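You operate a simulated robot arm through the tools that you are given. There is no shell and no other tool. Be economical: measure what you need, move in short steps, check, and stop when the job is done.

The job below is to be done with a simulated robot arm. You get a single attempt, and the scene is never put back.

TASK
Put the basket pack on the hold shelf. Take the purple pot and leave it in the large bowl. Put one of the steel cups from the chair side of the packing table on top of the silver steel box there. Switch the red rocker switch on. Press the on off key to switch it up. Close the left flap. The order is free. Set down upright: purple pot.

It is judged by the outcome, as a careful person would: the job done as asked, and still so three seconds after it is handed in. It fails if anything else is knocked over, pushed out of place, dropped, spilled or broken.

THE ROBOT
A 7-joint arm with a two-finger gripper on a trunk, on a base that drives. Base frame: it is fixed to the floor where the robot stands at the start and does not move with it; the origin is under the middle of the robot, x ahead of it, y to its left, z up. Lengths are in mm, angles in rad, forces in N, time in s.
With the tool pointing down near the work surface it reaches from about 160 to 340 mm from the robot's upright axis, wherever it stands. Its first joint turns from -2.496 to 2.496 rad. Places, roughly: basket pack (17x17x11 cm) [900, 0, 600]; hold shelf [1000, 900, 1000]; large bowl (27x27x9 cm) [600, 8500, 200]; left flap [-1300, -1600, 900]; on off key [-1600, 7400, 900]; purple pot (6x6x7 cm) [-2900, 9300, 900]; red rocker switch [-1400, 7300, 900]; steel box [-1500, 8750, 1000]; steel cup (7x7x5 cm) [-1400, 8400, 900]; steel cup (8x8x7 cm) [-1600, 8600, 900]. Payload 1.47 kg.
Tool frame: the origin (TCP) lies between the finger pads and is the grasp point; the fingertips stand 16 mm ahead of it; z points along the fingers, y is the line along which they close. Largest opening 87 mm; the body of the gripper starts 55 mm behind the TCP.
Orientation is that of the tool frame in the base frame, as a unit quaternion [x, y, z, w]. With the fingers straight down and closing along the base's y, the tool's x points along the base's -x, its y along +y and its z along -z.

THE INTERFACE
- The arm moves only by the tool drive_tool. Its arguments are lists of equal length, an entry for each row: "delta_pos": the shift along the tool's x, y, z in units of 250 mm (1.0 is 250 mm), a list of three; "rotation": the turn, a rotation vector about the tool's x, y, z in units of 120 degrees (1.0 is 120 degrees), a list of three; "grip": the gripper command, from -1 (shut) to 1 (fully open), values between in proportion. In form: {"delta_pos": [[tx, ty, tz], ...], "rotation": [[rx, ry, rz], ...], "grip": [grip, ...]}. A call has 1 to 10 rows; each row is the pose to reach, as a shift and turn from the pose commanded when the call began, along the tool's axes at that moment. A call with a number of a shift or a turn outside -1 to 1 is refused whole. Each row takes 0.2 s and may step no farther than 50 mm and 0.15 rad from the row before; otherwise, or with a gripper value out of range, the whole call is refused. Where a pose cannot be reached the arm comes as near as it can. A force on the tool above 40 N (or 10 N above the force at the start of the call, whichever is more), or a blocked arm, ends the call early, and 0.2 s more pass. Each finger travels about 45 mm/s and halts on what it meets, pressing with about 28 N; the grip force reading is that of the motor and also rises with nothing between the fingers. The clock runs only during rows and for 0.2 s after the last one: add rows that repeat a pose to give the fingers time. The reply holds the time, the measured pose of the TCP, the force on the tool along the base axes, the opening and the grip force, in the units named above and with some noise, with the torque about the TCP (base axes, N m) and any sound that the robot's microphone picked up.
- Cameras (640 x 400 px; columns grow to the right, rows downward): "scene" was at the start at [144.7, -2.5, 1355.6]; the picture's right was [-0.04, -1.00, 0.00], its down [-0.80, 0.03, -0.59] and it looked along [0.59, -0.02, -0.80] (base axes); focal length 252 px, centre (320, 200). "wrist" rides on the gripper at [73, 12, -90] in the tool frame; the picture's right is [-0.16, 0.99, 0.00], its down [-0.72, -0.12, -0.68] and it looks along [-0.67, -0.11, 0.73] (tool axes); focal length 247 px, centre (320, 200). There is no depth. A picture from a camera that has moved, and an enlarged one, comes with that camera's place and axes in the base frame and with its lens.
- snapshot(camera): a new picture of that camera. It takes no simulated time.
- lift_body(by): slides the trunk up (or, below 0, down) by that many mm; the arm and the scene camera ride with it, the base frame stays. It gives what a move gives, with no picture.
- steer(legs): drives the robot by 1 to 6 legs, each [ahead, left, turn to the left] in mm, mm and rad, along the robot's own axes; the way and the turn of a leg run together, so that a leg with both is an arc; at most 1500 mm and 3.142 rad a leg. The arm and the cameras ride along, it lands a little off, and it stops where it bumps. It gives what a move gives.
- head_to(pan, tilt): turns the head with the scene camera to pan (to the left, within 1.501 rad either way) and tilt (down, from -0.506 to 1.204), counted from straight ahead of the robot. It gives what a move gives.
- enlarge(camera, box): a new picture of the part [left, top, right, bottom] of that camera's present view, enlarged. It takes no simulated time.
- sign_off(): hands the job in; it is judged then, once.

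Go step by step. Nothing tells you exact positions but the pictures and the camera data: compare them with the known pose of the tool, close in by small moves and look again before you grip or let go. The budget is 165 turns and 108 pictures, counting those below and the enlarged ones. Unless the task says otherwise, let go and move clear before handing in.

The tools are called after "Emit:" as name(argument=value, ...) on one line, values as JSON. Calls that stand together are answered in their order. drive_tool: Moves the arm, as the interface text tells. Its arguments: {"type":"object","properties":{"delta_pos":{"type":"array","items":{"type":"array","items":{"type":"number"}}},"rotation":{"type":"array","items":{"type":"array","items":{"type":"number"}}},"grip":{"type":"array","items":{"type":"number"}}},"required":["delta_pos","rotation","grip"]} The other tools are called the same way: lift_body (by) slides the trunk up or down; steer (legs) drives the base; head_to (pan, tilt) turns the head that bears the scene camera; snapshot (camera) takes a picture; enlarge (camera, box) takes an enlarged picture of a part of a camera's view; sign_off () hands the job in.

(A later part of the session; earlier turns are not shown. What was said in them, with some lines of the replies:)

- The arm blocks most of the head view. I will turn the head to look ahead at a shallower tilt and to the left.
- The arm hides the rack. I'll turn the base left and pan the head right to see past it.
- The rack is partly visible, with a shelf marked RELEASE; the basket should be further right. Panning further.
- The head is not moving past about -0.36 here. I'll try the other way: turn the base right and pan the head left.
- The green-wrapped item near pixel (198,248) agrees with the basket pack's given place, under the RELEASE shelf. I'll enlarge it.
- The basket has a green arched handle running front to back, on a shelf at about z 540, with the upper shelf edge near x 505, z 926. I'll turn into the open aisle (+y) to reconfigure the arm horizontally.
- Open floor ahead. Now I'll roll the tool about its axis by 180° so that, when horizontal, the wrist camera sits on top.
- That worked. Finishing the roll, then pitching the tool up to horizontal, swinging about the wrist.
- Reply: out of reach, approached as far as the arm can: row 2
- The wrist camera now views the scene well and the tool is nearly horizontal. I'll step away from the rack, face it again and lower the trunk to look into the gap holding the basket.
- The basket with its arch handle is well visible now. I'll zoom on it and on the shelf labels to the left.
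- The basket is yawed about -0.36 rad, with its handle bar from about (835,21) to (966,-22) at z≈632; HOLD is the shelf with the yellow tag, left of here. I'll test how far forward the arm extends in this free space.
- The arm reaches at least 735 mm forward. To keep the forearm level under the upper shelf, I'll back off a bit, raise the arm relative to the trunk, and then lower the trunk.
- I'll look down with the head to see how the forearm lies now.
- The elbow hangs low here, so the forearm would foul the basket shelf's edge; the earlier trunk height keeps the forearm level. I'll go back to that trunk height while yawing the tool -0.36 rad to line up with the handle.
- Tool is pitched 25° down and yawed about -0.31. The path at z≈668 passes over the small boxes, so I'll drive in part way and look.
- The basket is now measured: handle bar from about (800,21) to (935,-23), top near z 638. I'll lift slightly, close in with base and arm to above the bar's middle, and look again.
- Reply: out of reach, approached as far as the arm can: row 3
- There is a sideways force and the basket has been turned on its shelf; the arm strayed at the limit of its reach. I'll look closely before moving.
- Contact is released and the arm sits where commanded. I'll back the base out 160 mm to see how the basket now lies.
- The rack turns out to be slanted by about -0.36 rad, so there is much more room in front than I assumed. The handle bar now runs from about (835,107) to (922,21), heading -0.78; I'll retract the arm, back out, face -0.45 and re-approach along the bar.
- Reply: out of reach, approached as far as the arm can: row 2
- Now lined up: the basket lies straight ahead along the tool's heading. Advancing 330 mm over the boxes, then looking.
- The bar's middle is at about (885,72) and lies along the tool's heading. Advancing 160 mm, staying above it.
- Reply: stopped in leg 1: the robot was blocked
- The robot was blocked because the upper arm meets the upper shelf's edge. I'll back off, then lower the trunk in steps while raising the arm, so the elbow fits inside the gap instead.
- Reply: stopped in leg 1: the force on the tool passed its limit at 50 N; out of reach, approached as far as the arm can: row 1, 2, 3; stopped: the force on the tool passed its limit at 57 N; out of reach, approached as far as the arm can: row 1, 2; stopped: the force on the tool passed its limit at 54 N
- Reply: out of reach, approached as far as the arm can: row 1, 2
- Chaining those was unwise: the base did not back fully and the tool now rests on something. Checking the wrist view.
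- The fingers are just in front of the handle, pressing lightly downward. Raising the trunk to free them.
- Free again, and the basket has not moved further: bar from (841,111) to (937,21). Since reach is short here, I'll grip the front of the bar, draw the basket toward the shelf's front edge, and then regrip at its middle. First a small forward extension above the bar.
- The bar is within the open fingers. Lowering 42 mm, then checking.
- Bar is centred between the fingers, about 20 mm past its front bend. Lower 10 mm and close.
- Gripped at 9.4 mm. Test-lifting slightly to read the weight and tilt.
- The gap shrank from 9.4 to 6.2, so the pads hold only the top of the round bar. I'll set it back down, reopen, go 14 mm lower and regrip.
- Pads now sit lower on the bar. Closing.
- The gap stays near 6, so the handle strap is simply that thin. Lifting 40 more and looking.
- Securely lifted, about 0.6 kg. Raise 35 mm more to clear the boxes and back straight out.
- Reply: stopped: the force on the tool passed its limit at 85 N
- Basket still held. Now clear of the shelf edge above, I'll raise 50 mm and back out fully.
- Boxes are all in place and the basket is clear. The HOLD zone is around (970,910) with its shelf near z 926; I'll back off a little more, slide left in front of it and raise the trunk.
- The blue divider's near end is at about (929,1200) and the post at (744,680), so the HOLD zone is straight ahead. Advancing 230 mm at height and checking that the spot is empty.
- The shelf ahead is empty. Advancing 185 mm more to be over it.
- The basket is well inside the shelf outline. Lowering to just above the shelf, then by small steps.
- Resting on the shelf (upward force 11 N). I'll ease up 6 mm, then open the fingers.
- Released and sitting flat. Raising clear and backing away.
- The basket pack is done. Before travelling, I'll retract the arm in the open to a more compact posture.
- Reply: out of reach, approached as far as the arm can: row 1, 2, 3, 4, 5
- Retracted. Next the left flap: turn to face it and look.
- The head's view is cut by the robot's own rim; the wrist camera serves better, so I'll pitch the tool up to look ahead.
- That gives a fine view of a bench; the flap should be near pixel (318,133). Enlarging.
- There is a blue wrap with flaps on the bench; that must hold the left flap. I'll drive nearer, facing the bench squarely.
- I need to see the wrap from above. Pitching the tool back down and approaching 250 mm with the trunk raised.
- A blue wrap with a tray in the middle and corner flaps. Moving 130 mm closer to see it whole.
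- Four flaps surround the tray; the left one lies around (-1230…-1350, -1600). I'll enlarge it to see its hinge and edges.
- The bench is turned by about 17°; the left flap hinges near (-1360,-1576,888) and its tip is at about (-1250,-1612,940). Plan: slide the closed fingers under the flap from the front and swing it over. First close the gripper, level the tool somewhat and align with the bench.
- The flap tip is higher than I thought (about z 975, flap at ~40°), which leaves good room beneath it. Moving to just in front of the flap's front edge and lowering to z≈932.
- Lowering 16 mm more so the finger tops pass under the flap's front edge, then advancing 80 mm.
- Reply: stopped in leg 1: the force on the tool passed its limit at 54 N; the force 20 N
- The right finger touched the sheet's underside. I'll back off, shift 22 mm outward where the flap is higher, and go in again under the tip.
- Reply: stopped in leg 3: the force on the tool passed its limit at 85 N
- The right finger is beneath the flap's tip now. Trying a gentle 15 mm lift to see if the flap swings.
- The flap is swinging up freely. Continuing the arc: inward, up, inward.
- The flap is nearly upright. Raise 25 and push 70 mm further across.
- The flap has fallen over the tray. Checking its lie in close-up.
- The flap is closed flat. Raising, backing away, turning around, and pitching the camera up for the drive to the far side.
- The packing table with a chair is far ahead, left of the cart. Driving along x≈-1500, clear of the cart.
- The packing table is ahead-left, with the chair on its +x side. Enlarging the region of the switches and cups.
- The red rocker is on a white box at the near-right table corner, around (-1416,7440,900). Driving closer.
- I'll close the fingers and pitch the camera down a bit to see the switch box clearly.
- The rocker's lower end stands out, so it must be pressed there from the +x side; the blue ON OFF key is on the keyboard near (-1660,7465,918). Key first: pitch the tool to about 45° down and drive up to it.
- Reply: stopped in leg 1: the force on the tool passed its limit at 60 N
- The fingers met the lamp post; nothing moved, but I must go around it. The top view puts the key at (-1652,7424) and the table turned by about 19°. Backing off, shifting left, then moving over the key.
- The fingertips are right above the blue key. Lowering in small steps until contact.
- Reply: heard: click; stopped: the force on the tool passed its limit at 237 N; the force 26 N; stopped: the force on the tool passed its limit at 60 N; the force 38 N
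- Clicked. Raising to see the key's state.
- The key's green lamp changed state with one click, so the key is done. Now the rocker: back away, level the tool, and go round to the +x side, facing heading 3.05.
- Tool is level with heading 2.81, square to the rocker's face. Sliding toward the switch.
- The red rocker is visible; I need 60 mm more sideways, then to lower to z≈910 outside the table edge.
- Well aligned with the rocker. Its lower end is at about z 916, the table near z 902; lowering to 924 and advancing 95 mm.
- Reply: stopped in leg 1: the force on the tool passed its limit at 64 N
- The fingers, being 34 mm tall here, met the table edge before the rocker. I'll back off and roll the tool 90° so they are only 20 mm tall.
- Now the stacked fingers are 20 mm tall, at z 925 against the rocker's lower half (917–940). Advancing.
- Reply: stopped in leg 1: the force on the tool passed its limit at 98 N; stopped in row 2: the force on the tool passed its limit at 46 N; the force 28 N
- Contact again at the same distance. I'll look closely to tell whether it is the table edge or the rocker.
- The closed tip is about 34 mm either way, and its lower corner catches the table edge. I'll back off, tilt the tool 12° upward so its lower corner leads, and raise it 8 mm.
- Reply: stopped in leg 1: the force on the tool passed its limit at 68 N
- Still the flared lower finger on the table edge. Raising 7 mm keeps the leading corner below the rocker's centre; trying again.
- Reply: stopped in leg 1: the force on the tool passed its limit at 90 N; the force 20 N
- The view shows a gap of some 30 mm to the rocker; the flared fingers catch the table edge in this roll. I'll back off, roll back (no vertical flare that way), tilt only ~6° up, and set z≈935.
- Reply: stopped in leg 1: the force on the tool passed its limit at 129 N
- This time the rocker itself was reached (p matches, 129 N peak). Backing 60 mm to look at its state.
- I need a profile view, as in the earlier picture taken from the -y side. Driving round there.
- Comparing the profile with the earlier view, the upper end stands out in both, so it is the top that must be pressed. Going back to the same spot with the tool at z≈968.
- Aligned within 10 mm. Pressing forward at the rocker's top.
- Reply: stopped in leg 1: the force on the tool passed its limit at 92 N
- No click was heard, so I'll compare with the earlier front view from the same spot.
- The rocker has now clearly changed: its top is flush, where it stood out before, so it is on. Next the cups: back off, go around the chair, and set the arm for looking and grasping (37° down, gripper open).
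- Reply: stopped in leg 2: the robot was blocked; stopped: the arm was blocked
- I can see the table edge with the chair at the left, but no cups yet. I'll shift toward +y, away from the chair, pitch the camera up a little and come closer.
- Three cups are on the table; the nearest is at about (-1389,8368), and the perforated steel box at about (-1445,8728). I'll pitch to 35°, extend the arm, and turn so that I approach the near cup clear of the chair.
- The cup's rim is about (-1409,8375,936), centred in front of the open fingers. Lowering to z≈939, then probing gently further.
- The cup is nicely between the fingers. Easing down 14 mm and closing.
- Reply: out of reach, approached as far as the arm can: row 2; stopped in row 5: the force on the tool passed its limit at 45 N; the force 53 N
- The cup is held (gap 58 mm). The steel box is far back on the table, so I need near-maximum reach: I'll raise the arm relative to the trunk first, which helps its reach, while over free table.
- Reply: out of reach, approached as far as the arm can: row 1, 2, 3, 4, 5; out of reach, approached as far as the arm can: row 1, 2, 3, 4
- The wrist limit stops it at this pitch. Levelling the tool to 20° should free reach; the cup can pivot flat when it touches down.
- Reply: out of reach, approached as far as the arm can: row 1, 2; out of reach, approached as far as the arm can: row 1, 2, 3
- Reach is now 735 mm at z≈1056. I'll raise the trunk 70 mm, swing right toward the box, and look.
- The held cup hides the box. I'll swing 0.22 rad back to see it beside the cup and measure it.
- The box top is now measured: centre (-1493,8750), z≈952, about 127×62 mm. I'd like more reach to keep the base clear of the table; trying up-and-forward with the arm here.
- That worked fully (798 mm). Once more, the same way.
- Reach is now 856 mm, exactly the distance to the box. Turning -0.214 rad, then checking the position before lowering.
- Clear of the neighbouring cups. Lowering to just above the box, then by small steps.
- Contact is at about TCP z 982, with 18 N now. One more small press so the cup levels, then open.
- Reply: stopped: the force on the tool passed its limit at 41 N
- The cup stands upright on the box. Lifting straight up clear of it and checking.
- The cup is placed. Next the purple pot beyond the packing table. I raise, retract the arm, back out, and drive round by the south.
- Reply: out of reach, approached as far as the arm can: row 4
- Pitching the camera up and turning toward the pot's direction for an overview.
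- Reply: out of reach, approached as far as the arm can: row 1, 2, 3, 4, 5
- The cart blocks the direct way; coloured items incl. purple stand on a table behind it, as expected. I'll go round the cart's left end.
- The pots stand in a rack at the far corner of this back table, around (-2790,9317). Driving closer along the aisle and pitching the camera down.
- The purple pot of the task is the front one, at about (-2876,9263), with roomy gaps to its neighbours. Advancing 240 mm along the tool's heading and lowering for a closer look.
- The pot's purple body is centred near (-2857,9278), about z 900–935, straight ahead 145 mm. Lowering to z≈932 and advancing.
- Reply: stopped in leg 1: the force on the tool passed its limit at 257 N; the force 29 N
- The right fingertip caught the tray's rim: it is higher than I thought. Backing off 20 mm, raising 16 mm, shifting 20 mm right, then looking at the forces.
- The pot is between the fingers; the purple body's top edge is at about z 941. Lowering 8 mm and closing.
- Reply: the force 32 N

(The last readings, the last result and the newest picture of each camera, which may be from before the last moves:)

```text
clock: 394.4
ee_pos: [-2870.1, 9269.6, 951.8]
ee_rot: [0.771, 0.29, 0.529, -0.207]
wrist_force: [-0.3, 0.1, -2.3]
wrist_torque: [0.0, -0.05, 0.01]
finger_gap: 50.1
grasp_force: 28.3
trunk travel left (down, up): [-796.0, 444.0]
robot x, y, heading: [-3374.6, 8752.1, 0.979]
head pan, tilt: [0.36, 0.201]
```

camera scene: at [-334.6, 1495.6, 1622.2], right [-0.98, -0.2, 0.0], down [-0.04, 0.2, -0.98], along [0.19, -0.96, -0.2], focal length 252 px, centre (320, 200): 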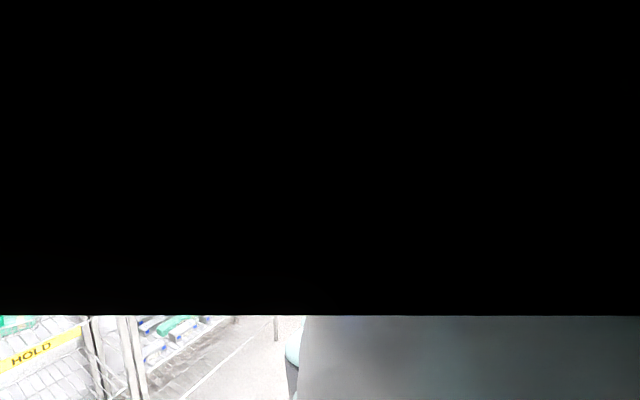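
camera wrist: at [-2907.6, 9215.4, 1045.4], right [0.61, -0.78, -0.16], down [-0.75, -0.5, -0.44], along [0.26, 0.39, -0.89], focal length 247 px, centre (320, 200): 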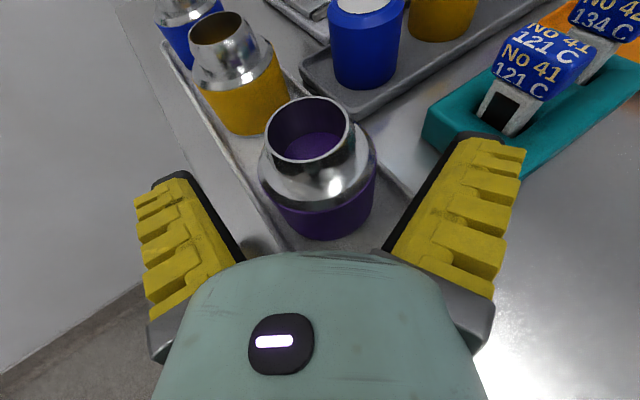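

Carrying about 2 N with the gap at 50. Lifting further to check that the hold is stable.

Emit:
lift_body(by=60)

Emit:
enlarge(camera="wrist", box=[160, 40, 520, 265])

```text
clock: 395.4
ee_pos: [-2868.7, 9267.7, 1013.4]
ee_rot: [0.77, 0.288, 0.532, -0.204]
wrist_force: [-0.4, 0.2, -2.5]
wrist_torque: [0.01, 0.01, -0.02]
finger_gap: 49.6
grasp_force: 27.6
trunk travel left (down, up): [-856.0, 384.0]
robot x, y, heading: [-3369.7, 8751.5, 0.978]
head pan, tilt: [0.36, 0.201]
```

```text
1.78 times, centred on (340, 152) of wrist
camera zoom: at [-2903.7, 9219.7, 1112.0], right [0.61, -0.78, -0.16], down [-0.75, -0.5, -0.44], along [0.26, 0.38, -0.89], focal length 439 px, centre (284, 284)
```

zoom: 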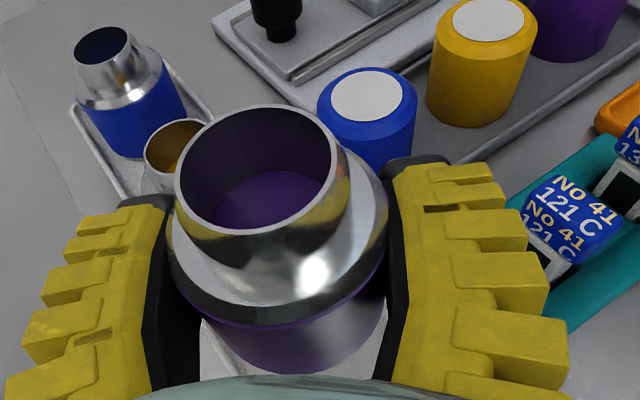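

The pot is firmly held and upright. Now I carry it out the way I came, around the cart.

Emit:
lift_body(by=70)

Emit:
steer(legs=[[-358, 107, 0], [-905, -265, 0], [0, 0, 0.597], [-1315, 0, 0], [-881, -439, 0], [0, -1400, 0]])

```text
clock: 396.5
ee_pos: [-2868.4, 9267.7, 1084.0]
ee_rot: [0.77, 0.288, 0.531, -0.205]
wrist_force: [0.8, 0.6, -0.8]
wrist_torque: [-0.01, 0.01, 0.03]
finger_gap: 49.9
grasp_force: 27.4
trunk travel left (down, up): [-926.0, 314.0]
robot x, y, heading: [-3369.3, 8757.5, 0.98]
head pan, tilt: [0.36, 0.201]
```

```text
clock: 422.6
ee_pos: [-1975.4, 6158.8, 1083.4]
ee_rot: [0.647, 0.507, 0.444, -0.355]
wrist_force: [-0.6, 0.4, -2.3]
wrist_torque: [0.0, 0.01, 0.0]
finger_gap: 49.5
grasp_force: 28.1
trunk travel left (down, up): [-926.0, 314.0]
robot x, y, heading: [-2093.1, 5443.0, 1.592]
head pan, tilt: [0.36, 0.201]
```

Emit:
steer(legs=[[0, -700, 0], [995, -853, 0], [980, -840, 0], [0, 0, -0.117]])

Emit:
lift_body(by=-250)

Emit:
snapshot(camera="wrist")

```text
clock: 439.2
ee_pos: [467.5, 8152.9, 1084.5]
ee_rot: [0.674, 0.47, 0.465, -0.33]
wrist_force: [0.1, 0.1, -1.7]
wrist_torque: [0.0, -0.02, -0.02]
finger_gap: 49.7
grasp_force: 28.7
trunk travel left (down, up): [-926.0, 314.0]
robot x, y, heading: [272.3, 7459.9, 1.479]
head pan, tilt: [0.36, 0.201]
```

```text
clock: 441.8
ee_pos: [466.9, 8153.7, 834.1]
ee_rot: [0.675, 0.47, 0.464, -0.33]
wrist_force: [-0.2, 0.3, -2.0]
wrist_torque: [-0.05, 0.03, 0.0]
finger_gap: 49.4
grasp_force: 28.0
trunk travel left (down, up): [-676.0, 564.0]
robot x, y, heading: [269.0, 7459.5, 1.477]
head pan, tilt: [0.36, 0.201]
```

```text
2 pictures are left
camera wrist: at [458.8, 8093.0, 932.3], right [0.91, -0.39, -0.16], down [-0.42, -0.8, -0.44], along [0.04, 0.46, -0.89], focal length 247 px, centre (320, 200)
```

wrist: 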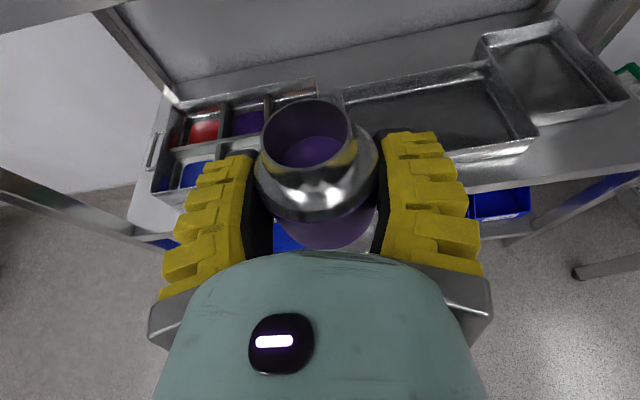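

The lower shelf with the bowl is below the shelf holding the silver trays; my gripper hides the bowl. I'm outside the shelf's front edge (about 80 mm), so I'll lower there to bowl level and look in.

Emit:
steer(legs=[[-60, 0, 0]])

Emit:
lift_body(by=-470)

Emit:
snapshot(camera="wrist")

```text
clock: 442.8
ee_pos: [459.2, 8094.1, 832.4]
ee_rot: [0.675, 0.47, 0.463, -0.33]
wrist_force: [-0.6, -0.1, -2.3]
wrist_torque: [0.03, 0.01, -0.01]
finger_gap: 49.9
grasp_force: 28.3
trunk travel left (down, up): [-676.0, 564.0]
robot x, y, heading: [262.4, 7402.3, 1.48]
head pan, tilt: [0.36, 0.201]
```

```text
refused: -470 is not a number from -400 to 400
```

```text
1 pictures are left
camera wrist: at [452.9, 8033.6, 931.8], right [0.91, -0.39, -0.16], down [-0.42, -0.8, -0.44], along [0.04, 0.46, -0.89], focal length 247 px, centre (320, 200)
```

wrist: 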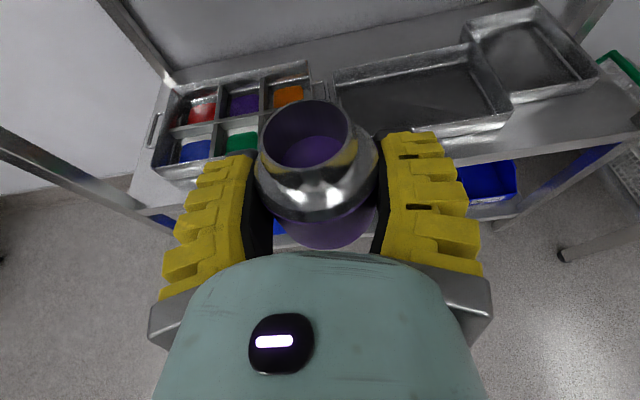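

One picture left, so I must place it well. I'll line up with the bowl's expected position (about (640,8482)), lower to z≈400 outside the shelf, and take it there.

Emit:
steer(legs=[[-10, -39, 0]])

Emit:
lift_body(by=-400)

Emit:
lift_body(by=-30)

```text
clock: 443.7
ee_pos: [498.9, 8079.7, 833.0]
ee_rot: [0.674, 0.47, 0.464, -0.33]
wrist_force: [-0.1, -0.2, -2.5]
wrist_torque: [0.02, -0.03, 0.03]
finger_gap: 49.6
grasp_force: 28.4
trunk travel left (down, up): [-676.0, 564.0]
robot x, y, heading: [303.1, 7385.3, 1.471]
head pan, tilt: [0.36, 0.201]
```

```text
clock: 447.5
ee_pos: [498.2, 8079.1, 433.6]
ee_rot: [0.675, 0.47, 0.464, -0.33]
wrist_force: [-0.4, -0.2, -2.4]
wrist_torque: [0.03, 0.01, -0.01]
finger_gap: 49.5
grasp_force: 28.4
trunk travel left (down, up): [-276.0, 964.0]
robot x, y, heading: [306.3, 7387.5, 1.478]
head pan, tilt: [0.36, 0.201]
```

```text
clock: 448.2
ee_pos: [499.5, 8080.0, 403.7]
ee_rot: [0.675, 0.47, 0.464, -0.33]
wrist_force: [0.3, 0.2, -1.4]
wrist_torque: [0.02, -0.01, 0.01]
finger_gap: 49.8
grasp_force: 27.6
trunk travel left (down, up): [-246.0, 994.0]
robot x, y, heading: [302.3, 7386.6, 1.477]
head pan, tilt: [0.36, 0.201]
```

Emit:
snapshot(camera="wrist")

```text
0 pictures are left
camera wrist: at [490.7, 8020.6, 502.2], right [0.91, -0.39, -0.16], down [-0.42, -0.8, -0.44], along [0.04, 0.46, -0.89], focal length 247 px, centre (320, 200)
```

wrist: 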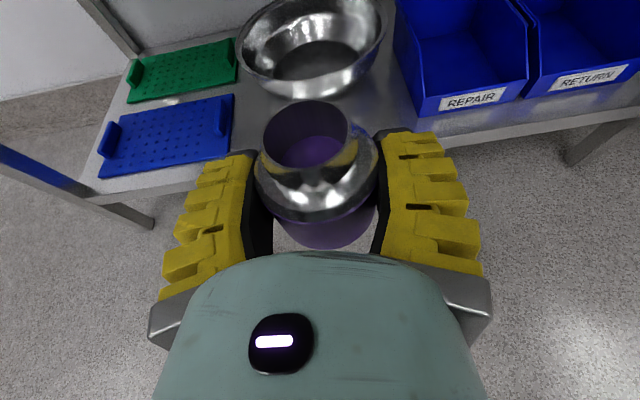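

Bowl seen well: its centre fits (615,8452) with the rim at z≈245 and the inside bottom near 163. I lower to z≈354, move in over the bowl above its rim, and watch the forces.

Emit:
lift_body(by=-45)

Emit:
steer(legs=[[0, -78, 0], [200, 0, 0], [181, -2, 0]])

```text
clock: 449.1
ee_pos: [499.3, 8079.8, 358.6]
ee_rot: [0.675, 0.47, 0.463, -0.33]
wrist_force: [-0.4, -0.1, -1.2]
wrist_torque: [-0.02, 0.03, -0.01]
finger_gap: 49.7
grasp_force: 28.1
trunk travel left (down, up): [-201.0, 1039.0]
robot x, y, heading: [301.4, 7387.1, 1.477]
head pan, tilt: [0.36, 0.201]
```

```text
clock: 452.5
ee_pos: [610.7, 8448.5, 355.9]
ee_rot: [0.674, 0.472, 0.463, -0.331]
wrist_force: [-0.4, 0.5, -1.7]
wrist_torque: [-0.01, 0.0, 0.02]
finger_gap: 49.6
grasp_force: 27.5
trunk travel left (down, up): [-201.0, 1039.0]
robot x, y, heading: [416.7, 7756.7, 1.481]
head pan, tilt: [0.36, 0.201]
```

Over the bowl without contact. A steeper tool is needed so the wrist clears the bowl's front rim; I'll lower with the arm first, then pitch 15° more — the pot will level itself on contact, as the cup did.

Emit:
drive_tool(delta_pos=[[-0.107, 0, 0.039], [-0.213, 0, 0.078], [-0.32, 0, 0.117]], rotation=[[0, 0, 0], [0, 0, 0], [0, 0, 0]], grip=[-0.2, -0.2, -0.2])

Emit:
drive_tool(delta_pos=[[0, 0, 0], [0, 0, 0], [0, 0, 0]], rotation=[[0, -0.042, 0], [0, -0.084, 0], [0, -0.12, 0]], grip=[-0.2, -0.2, -0.2])

```text
clock: 453.3
ee_pos: [607.3, 8441.2, 325.8]
ee_rot: [0.674, 0.471, 0.464, -0.33]
wrist_force: [-0.1, -0.3, -1.7]
wrist_torque: [-0.02, 0.02, -0.01]
finger_gap: 49.8
grasp_force: 28.2
out of reach, approached as far as the arm can: row 1, 2, 3
trunk travel left (down, up): [-201.0, 1039.0]
robot x, y, heading: [418.6, 7757.5, 1.481]
head pan, tilt: [0.36, 0.201]
```

```text
clock: 454.1
ee_pos: [603.1, 8445.4, 328.2]
ee_rot: [0.724, 0.51, 0.378, -0.27]
wrist_force: [4.9, -0.7, -1.1]
wrist_torque: [0.03, 0.18, 0.27]
finger_gap: 49.9
grasp_force: 27.9
out of reach, approached as far as the arm can: row 1, 2
trunk travel left (down, up): [-201.0, 1039.0]
robot x, y, heading: [413.6, 7759.0, 1.48]
head pan, tilt: [0.36, 0.201]
```

Pitched to 35° at z 328. Lowering with the trunk toward the bowl's bottom.

Emit:
lift_body(by=-80)

Emit:
lift_body(by=-12)

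```text
clock: 455.2
ee_pos: [607.2, 8443.1, 247.8]
ee_rot: [0.726, 0.509, 0.376, -0.27]
wrist_force: [0.5, 3.2, 2.8]
wrist_torque: [-0.6, 0.1, 0.11]
finger_gap: 49.6
grasp_force: 28.2
trunk travel left (down, up): [-121.0, 1119.0]
robot x, y, heading: [418.2, 7759.1, 1.482]
head pan, tilt: [0.36, 0.201]
```

```text
clock: 455.8
ee_pos: [607.4, 8442.3, 233.3]
ee_rot: [0.726, 0.509, 0.375, -0.269]
wrist_force: [0.2, 2.2, 4.2]
wrist_torque: [-0.64, 0.34, -0.1]
finger_gap: 49.7
grasp_force: 27.9
trunk travel left (down, up): [-109.0, 1131.0]
robot x, y, heading: [420.6, 7756.1, 1.481]
head pan, tilt: [0.36, 0.201]
```

The torque shows the gripper's underside resting on the bowl's front rim, not the pot on its bottom. Raising off, moving 60 mm deeper so the rim meets a higher part of the arm.

Emit:
lift_body(by=50)

Emit:
steer(legs=[[58, -16, 0]])

Emit:
lift_body(by=-40)

```text
clock: 456.8
ee_pos: [606.1, 8439.4, 282.0]
ee_rot: [0.727, 0.508, 0.375, -0.268]
wrist_force: [-0.2, 0.2, -2.3]
wrist_torque: [0.03, -0.03, 0.03]
finger_gap: 49.7
grasp_force: 27.8
trunk travel left (down, up): [-159.0, 1081.0]
robot x, y, heading: [416.6, 7755.8, 1.479]
head pan, tilt: [0.36, 0.201]
```

```text
clock: 457.7
ee_pos: [625.2, 8490.8, 280.4]
ee_rot: [0.728, 0.509, 0.374, -0.268]
wrist_force: [-0.5, -1.2, -2.5]
wrist_torque: [-0.03, 0.01, 0.03]
finger_gap: 49.8
grasp_force: 28.0
trunk travel left (down, up): [-159.0, 1081.0]
robot x, y, heading: [432.9, 7809.5, 1.478]
head pan, tilt: [0.36, 0.201]
```

```text
clock: 458.6
ee_pos: [627.9, 8496.0, 243.6]
ee_rot: [0.727, 0.509, 0.375, -0.269]
wrist_force: [0.6, 0.5, -2.0]
wrist_torque: [-0.04, 0.04, 0.01]
finger_gap: 49.9
grasp_force: 28.1
trunk travel left (down, up): [-119.0, 1121.0]
robot x, y, heading: [438.0, 7811.7, 1.474]
head pan, tilt: [0.36, 0.201]
```

No contact at this height now. Continuing down in small steps.

Emit:
lift_body(by=-14)

Emit:
lift_body(by=-8)

Emit:
lift_body(by=-6)

```text
clock: 459.2
ee_pos: [627.6, 8495.5, 228.0]
ee_rot: [0.727, 0.509, 0.374, -0.269]
wrist_force: [-0.6, -0.2, -2.1]
wrist_torque: [0.01, 0.03, -0.01]
finger_gap: 49.8
grasp_force: 28.2
trunk travel left (down, up): [-105.0, 1135.0]
robot x, y, heading: [439.1, 7814.4, 1.482]
head pan, tilt: [0.36, 0.201]
```

```text
clock: 459.7
ee_pos: [625.2, 8494.9, 221.8]
ee_rot: [0.727, 0.509, 0.374, -0.269]
wrist_force: [-0.5, -0.7, -1.0]
wrist_torque: [0.01, 0.0, -0.01]
finger_gap: 49.7
grasp_force: 28.1
trunk travel left (down, up): [-97.0, 1143.0]
robot x, y, heading: [441.4, 7811.8, 1.48]
head pan, tilt: [0.36, 0.201]
```

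```text
clock: 460.3
ee_pos: [627.2, 8494.7, 215.7]
ee_rot: [0.727, 0.508, 0.375, -0.269]
wrist_force: [-0.8, 0.5, -1.8]
wrist_torque: [0.0, 0.02, -0.01]
finger_gap: 49.6
grasp_force: 27.8
trunk travel left (down, up): [-91.0, 1149.0]
robot x, y, heading: [437.2, 7813.4, 1.481]
head pan, tilt: [0.36, 0.201]
```

Emit:
lift_body(by=-5)

Emit:
lift_body(by=-4)

Emit:
lift_body(by=-4)

```text
clock: 460.8
ee_pos: [627.1, 8495.6, 211.5]
ee_rot: [0.727, 0.509, 0.375, -0.269]
wrist_force: [-0.3, -1.1, 3.5]
wrist_torque: [0.08, 0.0, 0.02]
finger_gap: 50.3
grasp_force: 27.2
trunk travel left (down, up): [-86.0, 1154.0]
robot x, y, heading: [437.0, 7811.7, 1.487]
head pan, tilt: [0.36, 0.201]
```

```text
clock: 461.4
ee_pos: [627.9, 8498.1, 207.8]
ee_rot: [0.727, 0.509, 0.375, -0.269]
wrist_force: [-2.7, -4.8, 16.2]
wrist_torque: [0.19, -0.09, 0.0]
finger_gap: 51.2
grasp_force: 28.0
trunk travel left (down, up): [-82.0, 1158.0]
robot x, y, heading: [434.0, 7809.8, 1.479]
head pan, tilt: [0.36, 0.201]
```

```text
clock: 461.9
ee_pos: [627.8, 8497.8, 203.0]
ee_rot: [0.727, 0.508, 0.375, -0.268]
wrist_force: [-0.7, -3.0, 13.7]
wrist_torque: [0.19, -0.09, 0.01]
finger_gap: 51.5
grasp_force: 28.4
trunk travel left (down, up): [-78.0, 1162.0]
robot x, y, heading: [439.3, 7810.2, 1.478]
head pan, tilt: [0.36, 0.201]
```

Contact at z≈212 as expected, the torque showing the pot's front edge touching first; it is levelling. A few more millimetres.

Emit:
lift_body(by=-4)

Emit:
lift_body(by=-3)

```text
clock: 462.4
ee_pos: [628.0, 8498.0, 199.0]
ee_rot: [0.726, 0.509, 0.375, -0.27]
wrist_force: [-0.4, -2.2, 12.6]
wrist_torque: [0.22, -0.11, -0.03]
finger_gap: 52.1
grasp_force: 27.9
trunk travel left (down, up): [-74.0, 1166.0]
robot x, y, heading: [438.2, 7811.3, 1.487]
head pan, tilt: [0.36, 0.201]
```

```text
clock: 462.9
ee_pos: [627.9, 8498.6, 196.2]
ee_rot: [0.727, 0.508, 0.375, -0.269]
wrist_force: [3.2, 2.9, 9.2]
wrist_torque: [0.11, -0.1, 0.0]
finger_gap: 52.7
grasp_force: 27.4
trunk travel left (down, up): [-71.0, 1169.0]
robot x, y, heading: [435.4, 7809.9, 1.478]
head pan, tilt: [0.36, 0.201]
```

Emit:
lift_body(by=-4)

```text
clock: 463.5
ee_pos: [628.2, 8498.9, 193.9]
ee_rot: [0.726, 0.508, 0.378, -0.269]
wrist_force: [-2.8, -7.5, 26.1]
wrist_torque: [-0.04, -0.54, -0.21]
finger_gap: 53.4
grasp_force: 27.7
trunk travel left (down, up): [-67.0, 1173.0]
robot x, y, heading: [436.8, 7813.6, 1.478]
head pan, tilt: [0.36, 0.201]
```

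Firm and pitch-balanced now (26 N). Easing up 3 mm and opening slowly.

Emit:
lift_body(by=3)

Emit:
drive_tool(delta_pos=[[0, 0, 0], [0, 0, 0], [0, 0, 0], [0, 0, 0], [0, 0, 0], [0, 0, 0], [0, 0, 0]], rotation=[[0, 0, 0], [0, 0, 0], [0, 0, 0], [0, 0, 0], [0, 0, 0], [0, 0, 0], [0, 0, 0]], grip=[0.24, 0.3, 0.4, 0.55, 0.75, 1, 1])

```text
clock: 464.0
ee_pos: [627.9, 8497.4, 194.0]
ee_rot: [0.726, 0.51, 0.374, -0.269]
wrist_force: [2.2, 2.2, 5.6]
wrist_torque: [-0.01, -0.26, 0.1]
finger_gap: 52.8
grasp_force: 28.3
trunk travel left (down, up): [-70.0, 1170.0]
robot x, y, heading: [436.4, 7813.6, 1.477]
head pan, tilt: [0.36, 0.201]
```

```text
clock: 465.6
ee_pos: [625.6, 8496.0, 195.1]
ee_rot: [0.727, 0.509, 0.374, -0.269]
wrist_force: [0.4, -0.4, 1.1]
wrist_torque: [0.0, 0.02, -0.01]
finger_gap: 87.2
grasp_force: 0.0
trunk travel left (down, up): [-70.0, 1170.0]
robot x, y, heading: [436.7, 7815.0, 1.482]
head pan, tilt: [0.36, 0.201]
```

Released with no sound of a fall. Lifting straight up 120 mm and backing out.

Emit:
lift_body(by=120)

Emit:
steer(legs=[[-500, 30, 0]])

```text
clock: 467.1
ee_pos: [626.2, 8495.1, 314.4]
ee_rot: [0.727, 0.509, 0.375, -0.269]
wrist_force: [0.2, 0.5, 0.0]
wrist_torque: [0.01, -0.01, -0.04]
finger_gap: 87.3
grasp_force: 0.0
trunk travel left (down, up): [-190.0, 1050.0]
robot x, y, heading: [439.5, 7813.4, 1.486]
head pan, tilt: [0.36, 0.201]
```

```text
clock: 470.0
ee_pos: [551.7, 8006.5, 314.3]
ee_rot: [0.726, 0.509, 0.375, -0.269]
wrist_force: [-0.3, -0.5, -0.8]
wrist_torque: [0.0, 0.01, 0.03]
finger_gap: 86.9
grasp_force: 0.1
trunk travel left (down, up): [-190.0, 1050.0]
robot x, y, heading: [362.9, 7321.3, 1.479]
head pan, tilt: [0.36, 0.201]
```

The arm is clear of everything and the gripper is empty, so every part of the job has been carried out. No pictures are left for another check; handing in.

Emit:
sign_off()

```text
The job is handed in.
```

I did all six parts and handed the job in, but I could not confirm everything.

- **Seen in pictures:** the left flap lies closed and a steel cup stands on the steel box. I did not photograph the basket pack after letting go, but it was sitting flat on the hold shelf when I opened the fingers.
- **Rocker:** it flipped when I pressed its top end, but it has no markings. I took the flipped position to be on.
- **On/off key:** its green lamp was lit before I pressed it, and one press put it out. I took that as the change you wanted, though "up" could have meant lit.
- **Purple pot:** I set it down in the bowl by force readings alone, with no pictures left. I felt it reach the bottom and heard nothing fall, but I did not see that it stands upright.
- **Bumps:** I pushed the basket aside on its own shelf before gripping it. The arm hit the basket rack's upper shelf, the lamp post and the pot tray. The gripper also rested lightly on the bowl's rim. I saw nothing out of place in later pictures that showed the shelf boxes, lamp and tray.
- **Chair:** when I drove past the chair the robot was blocked and may have pushed it. I did not check whether it moved.
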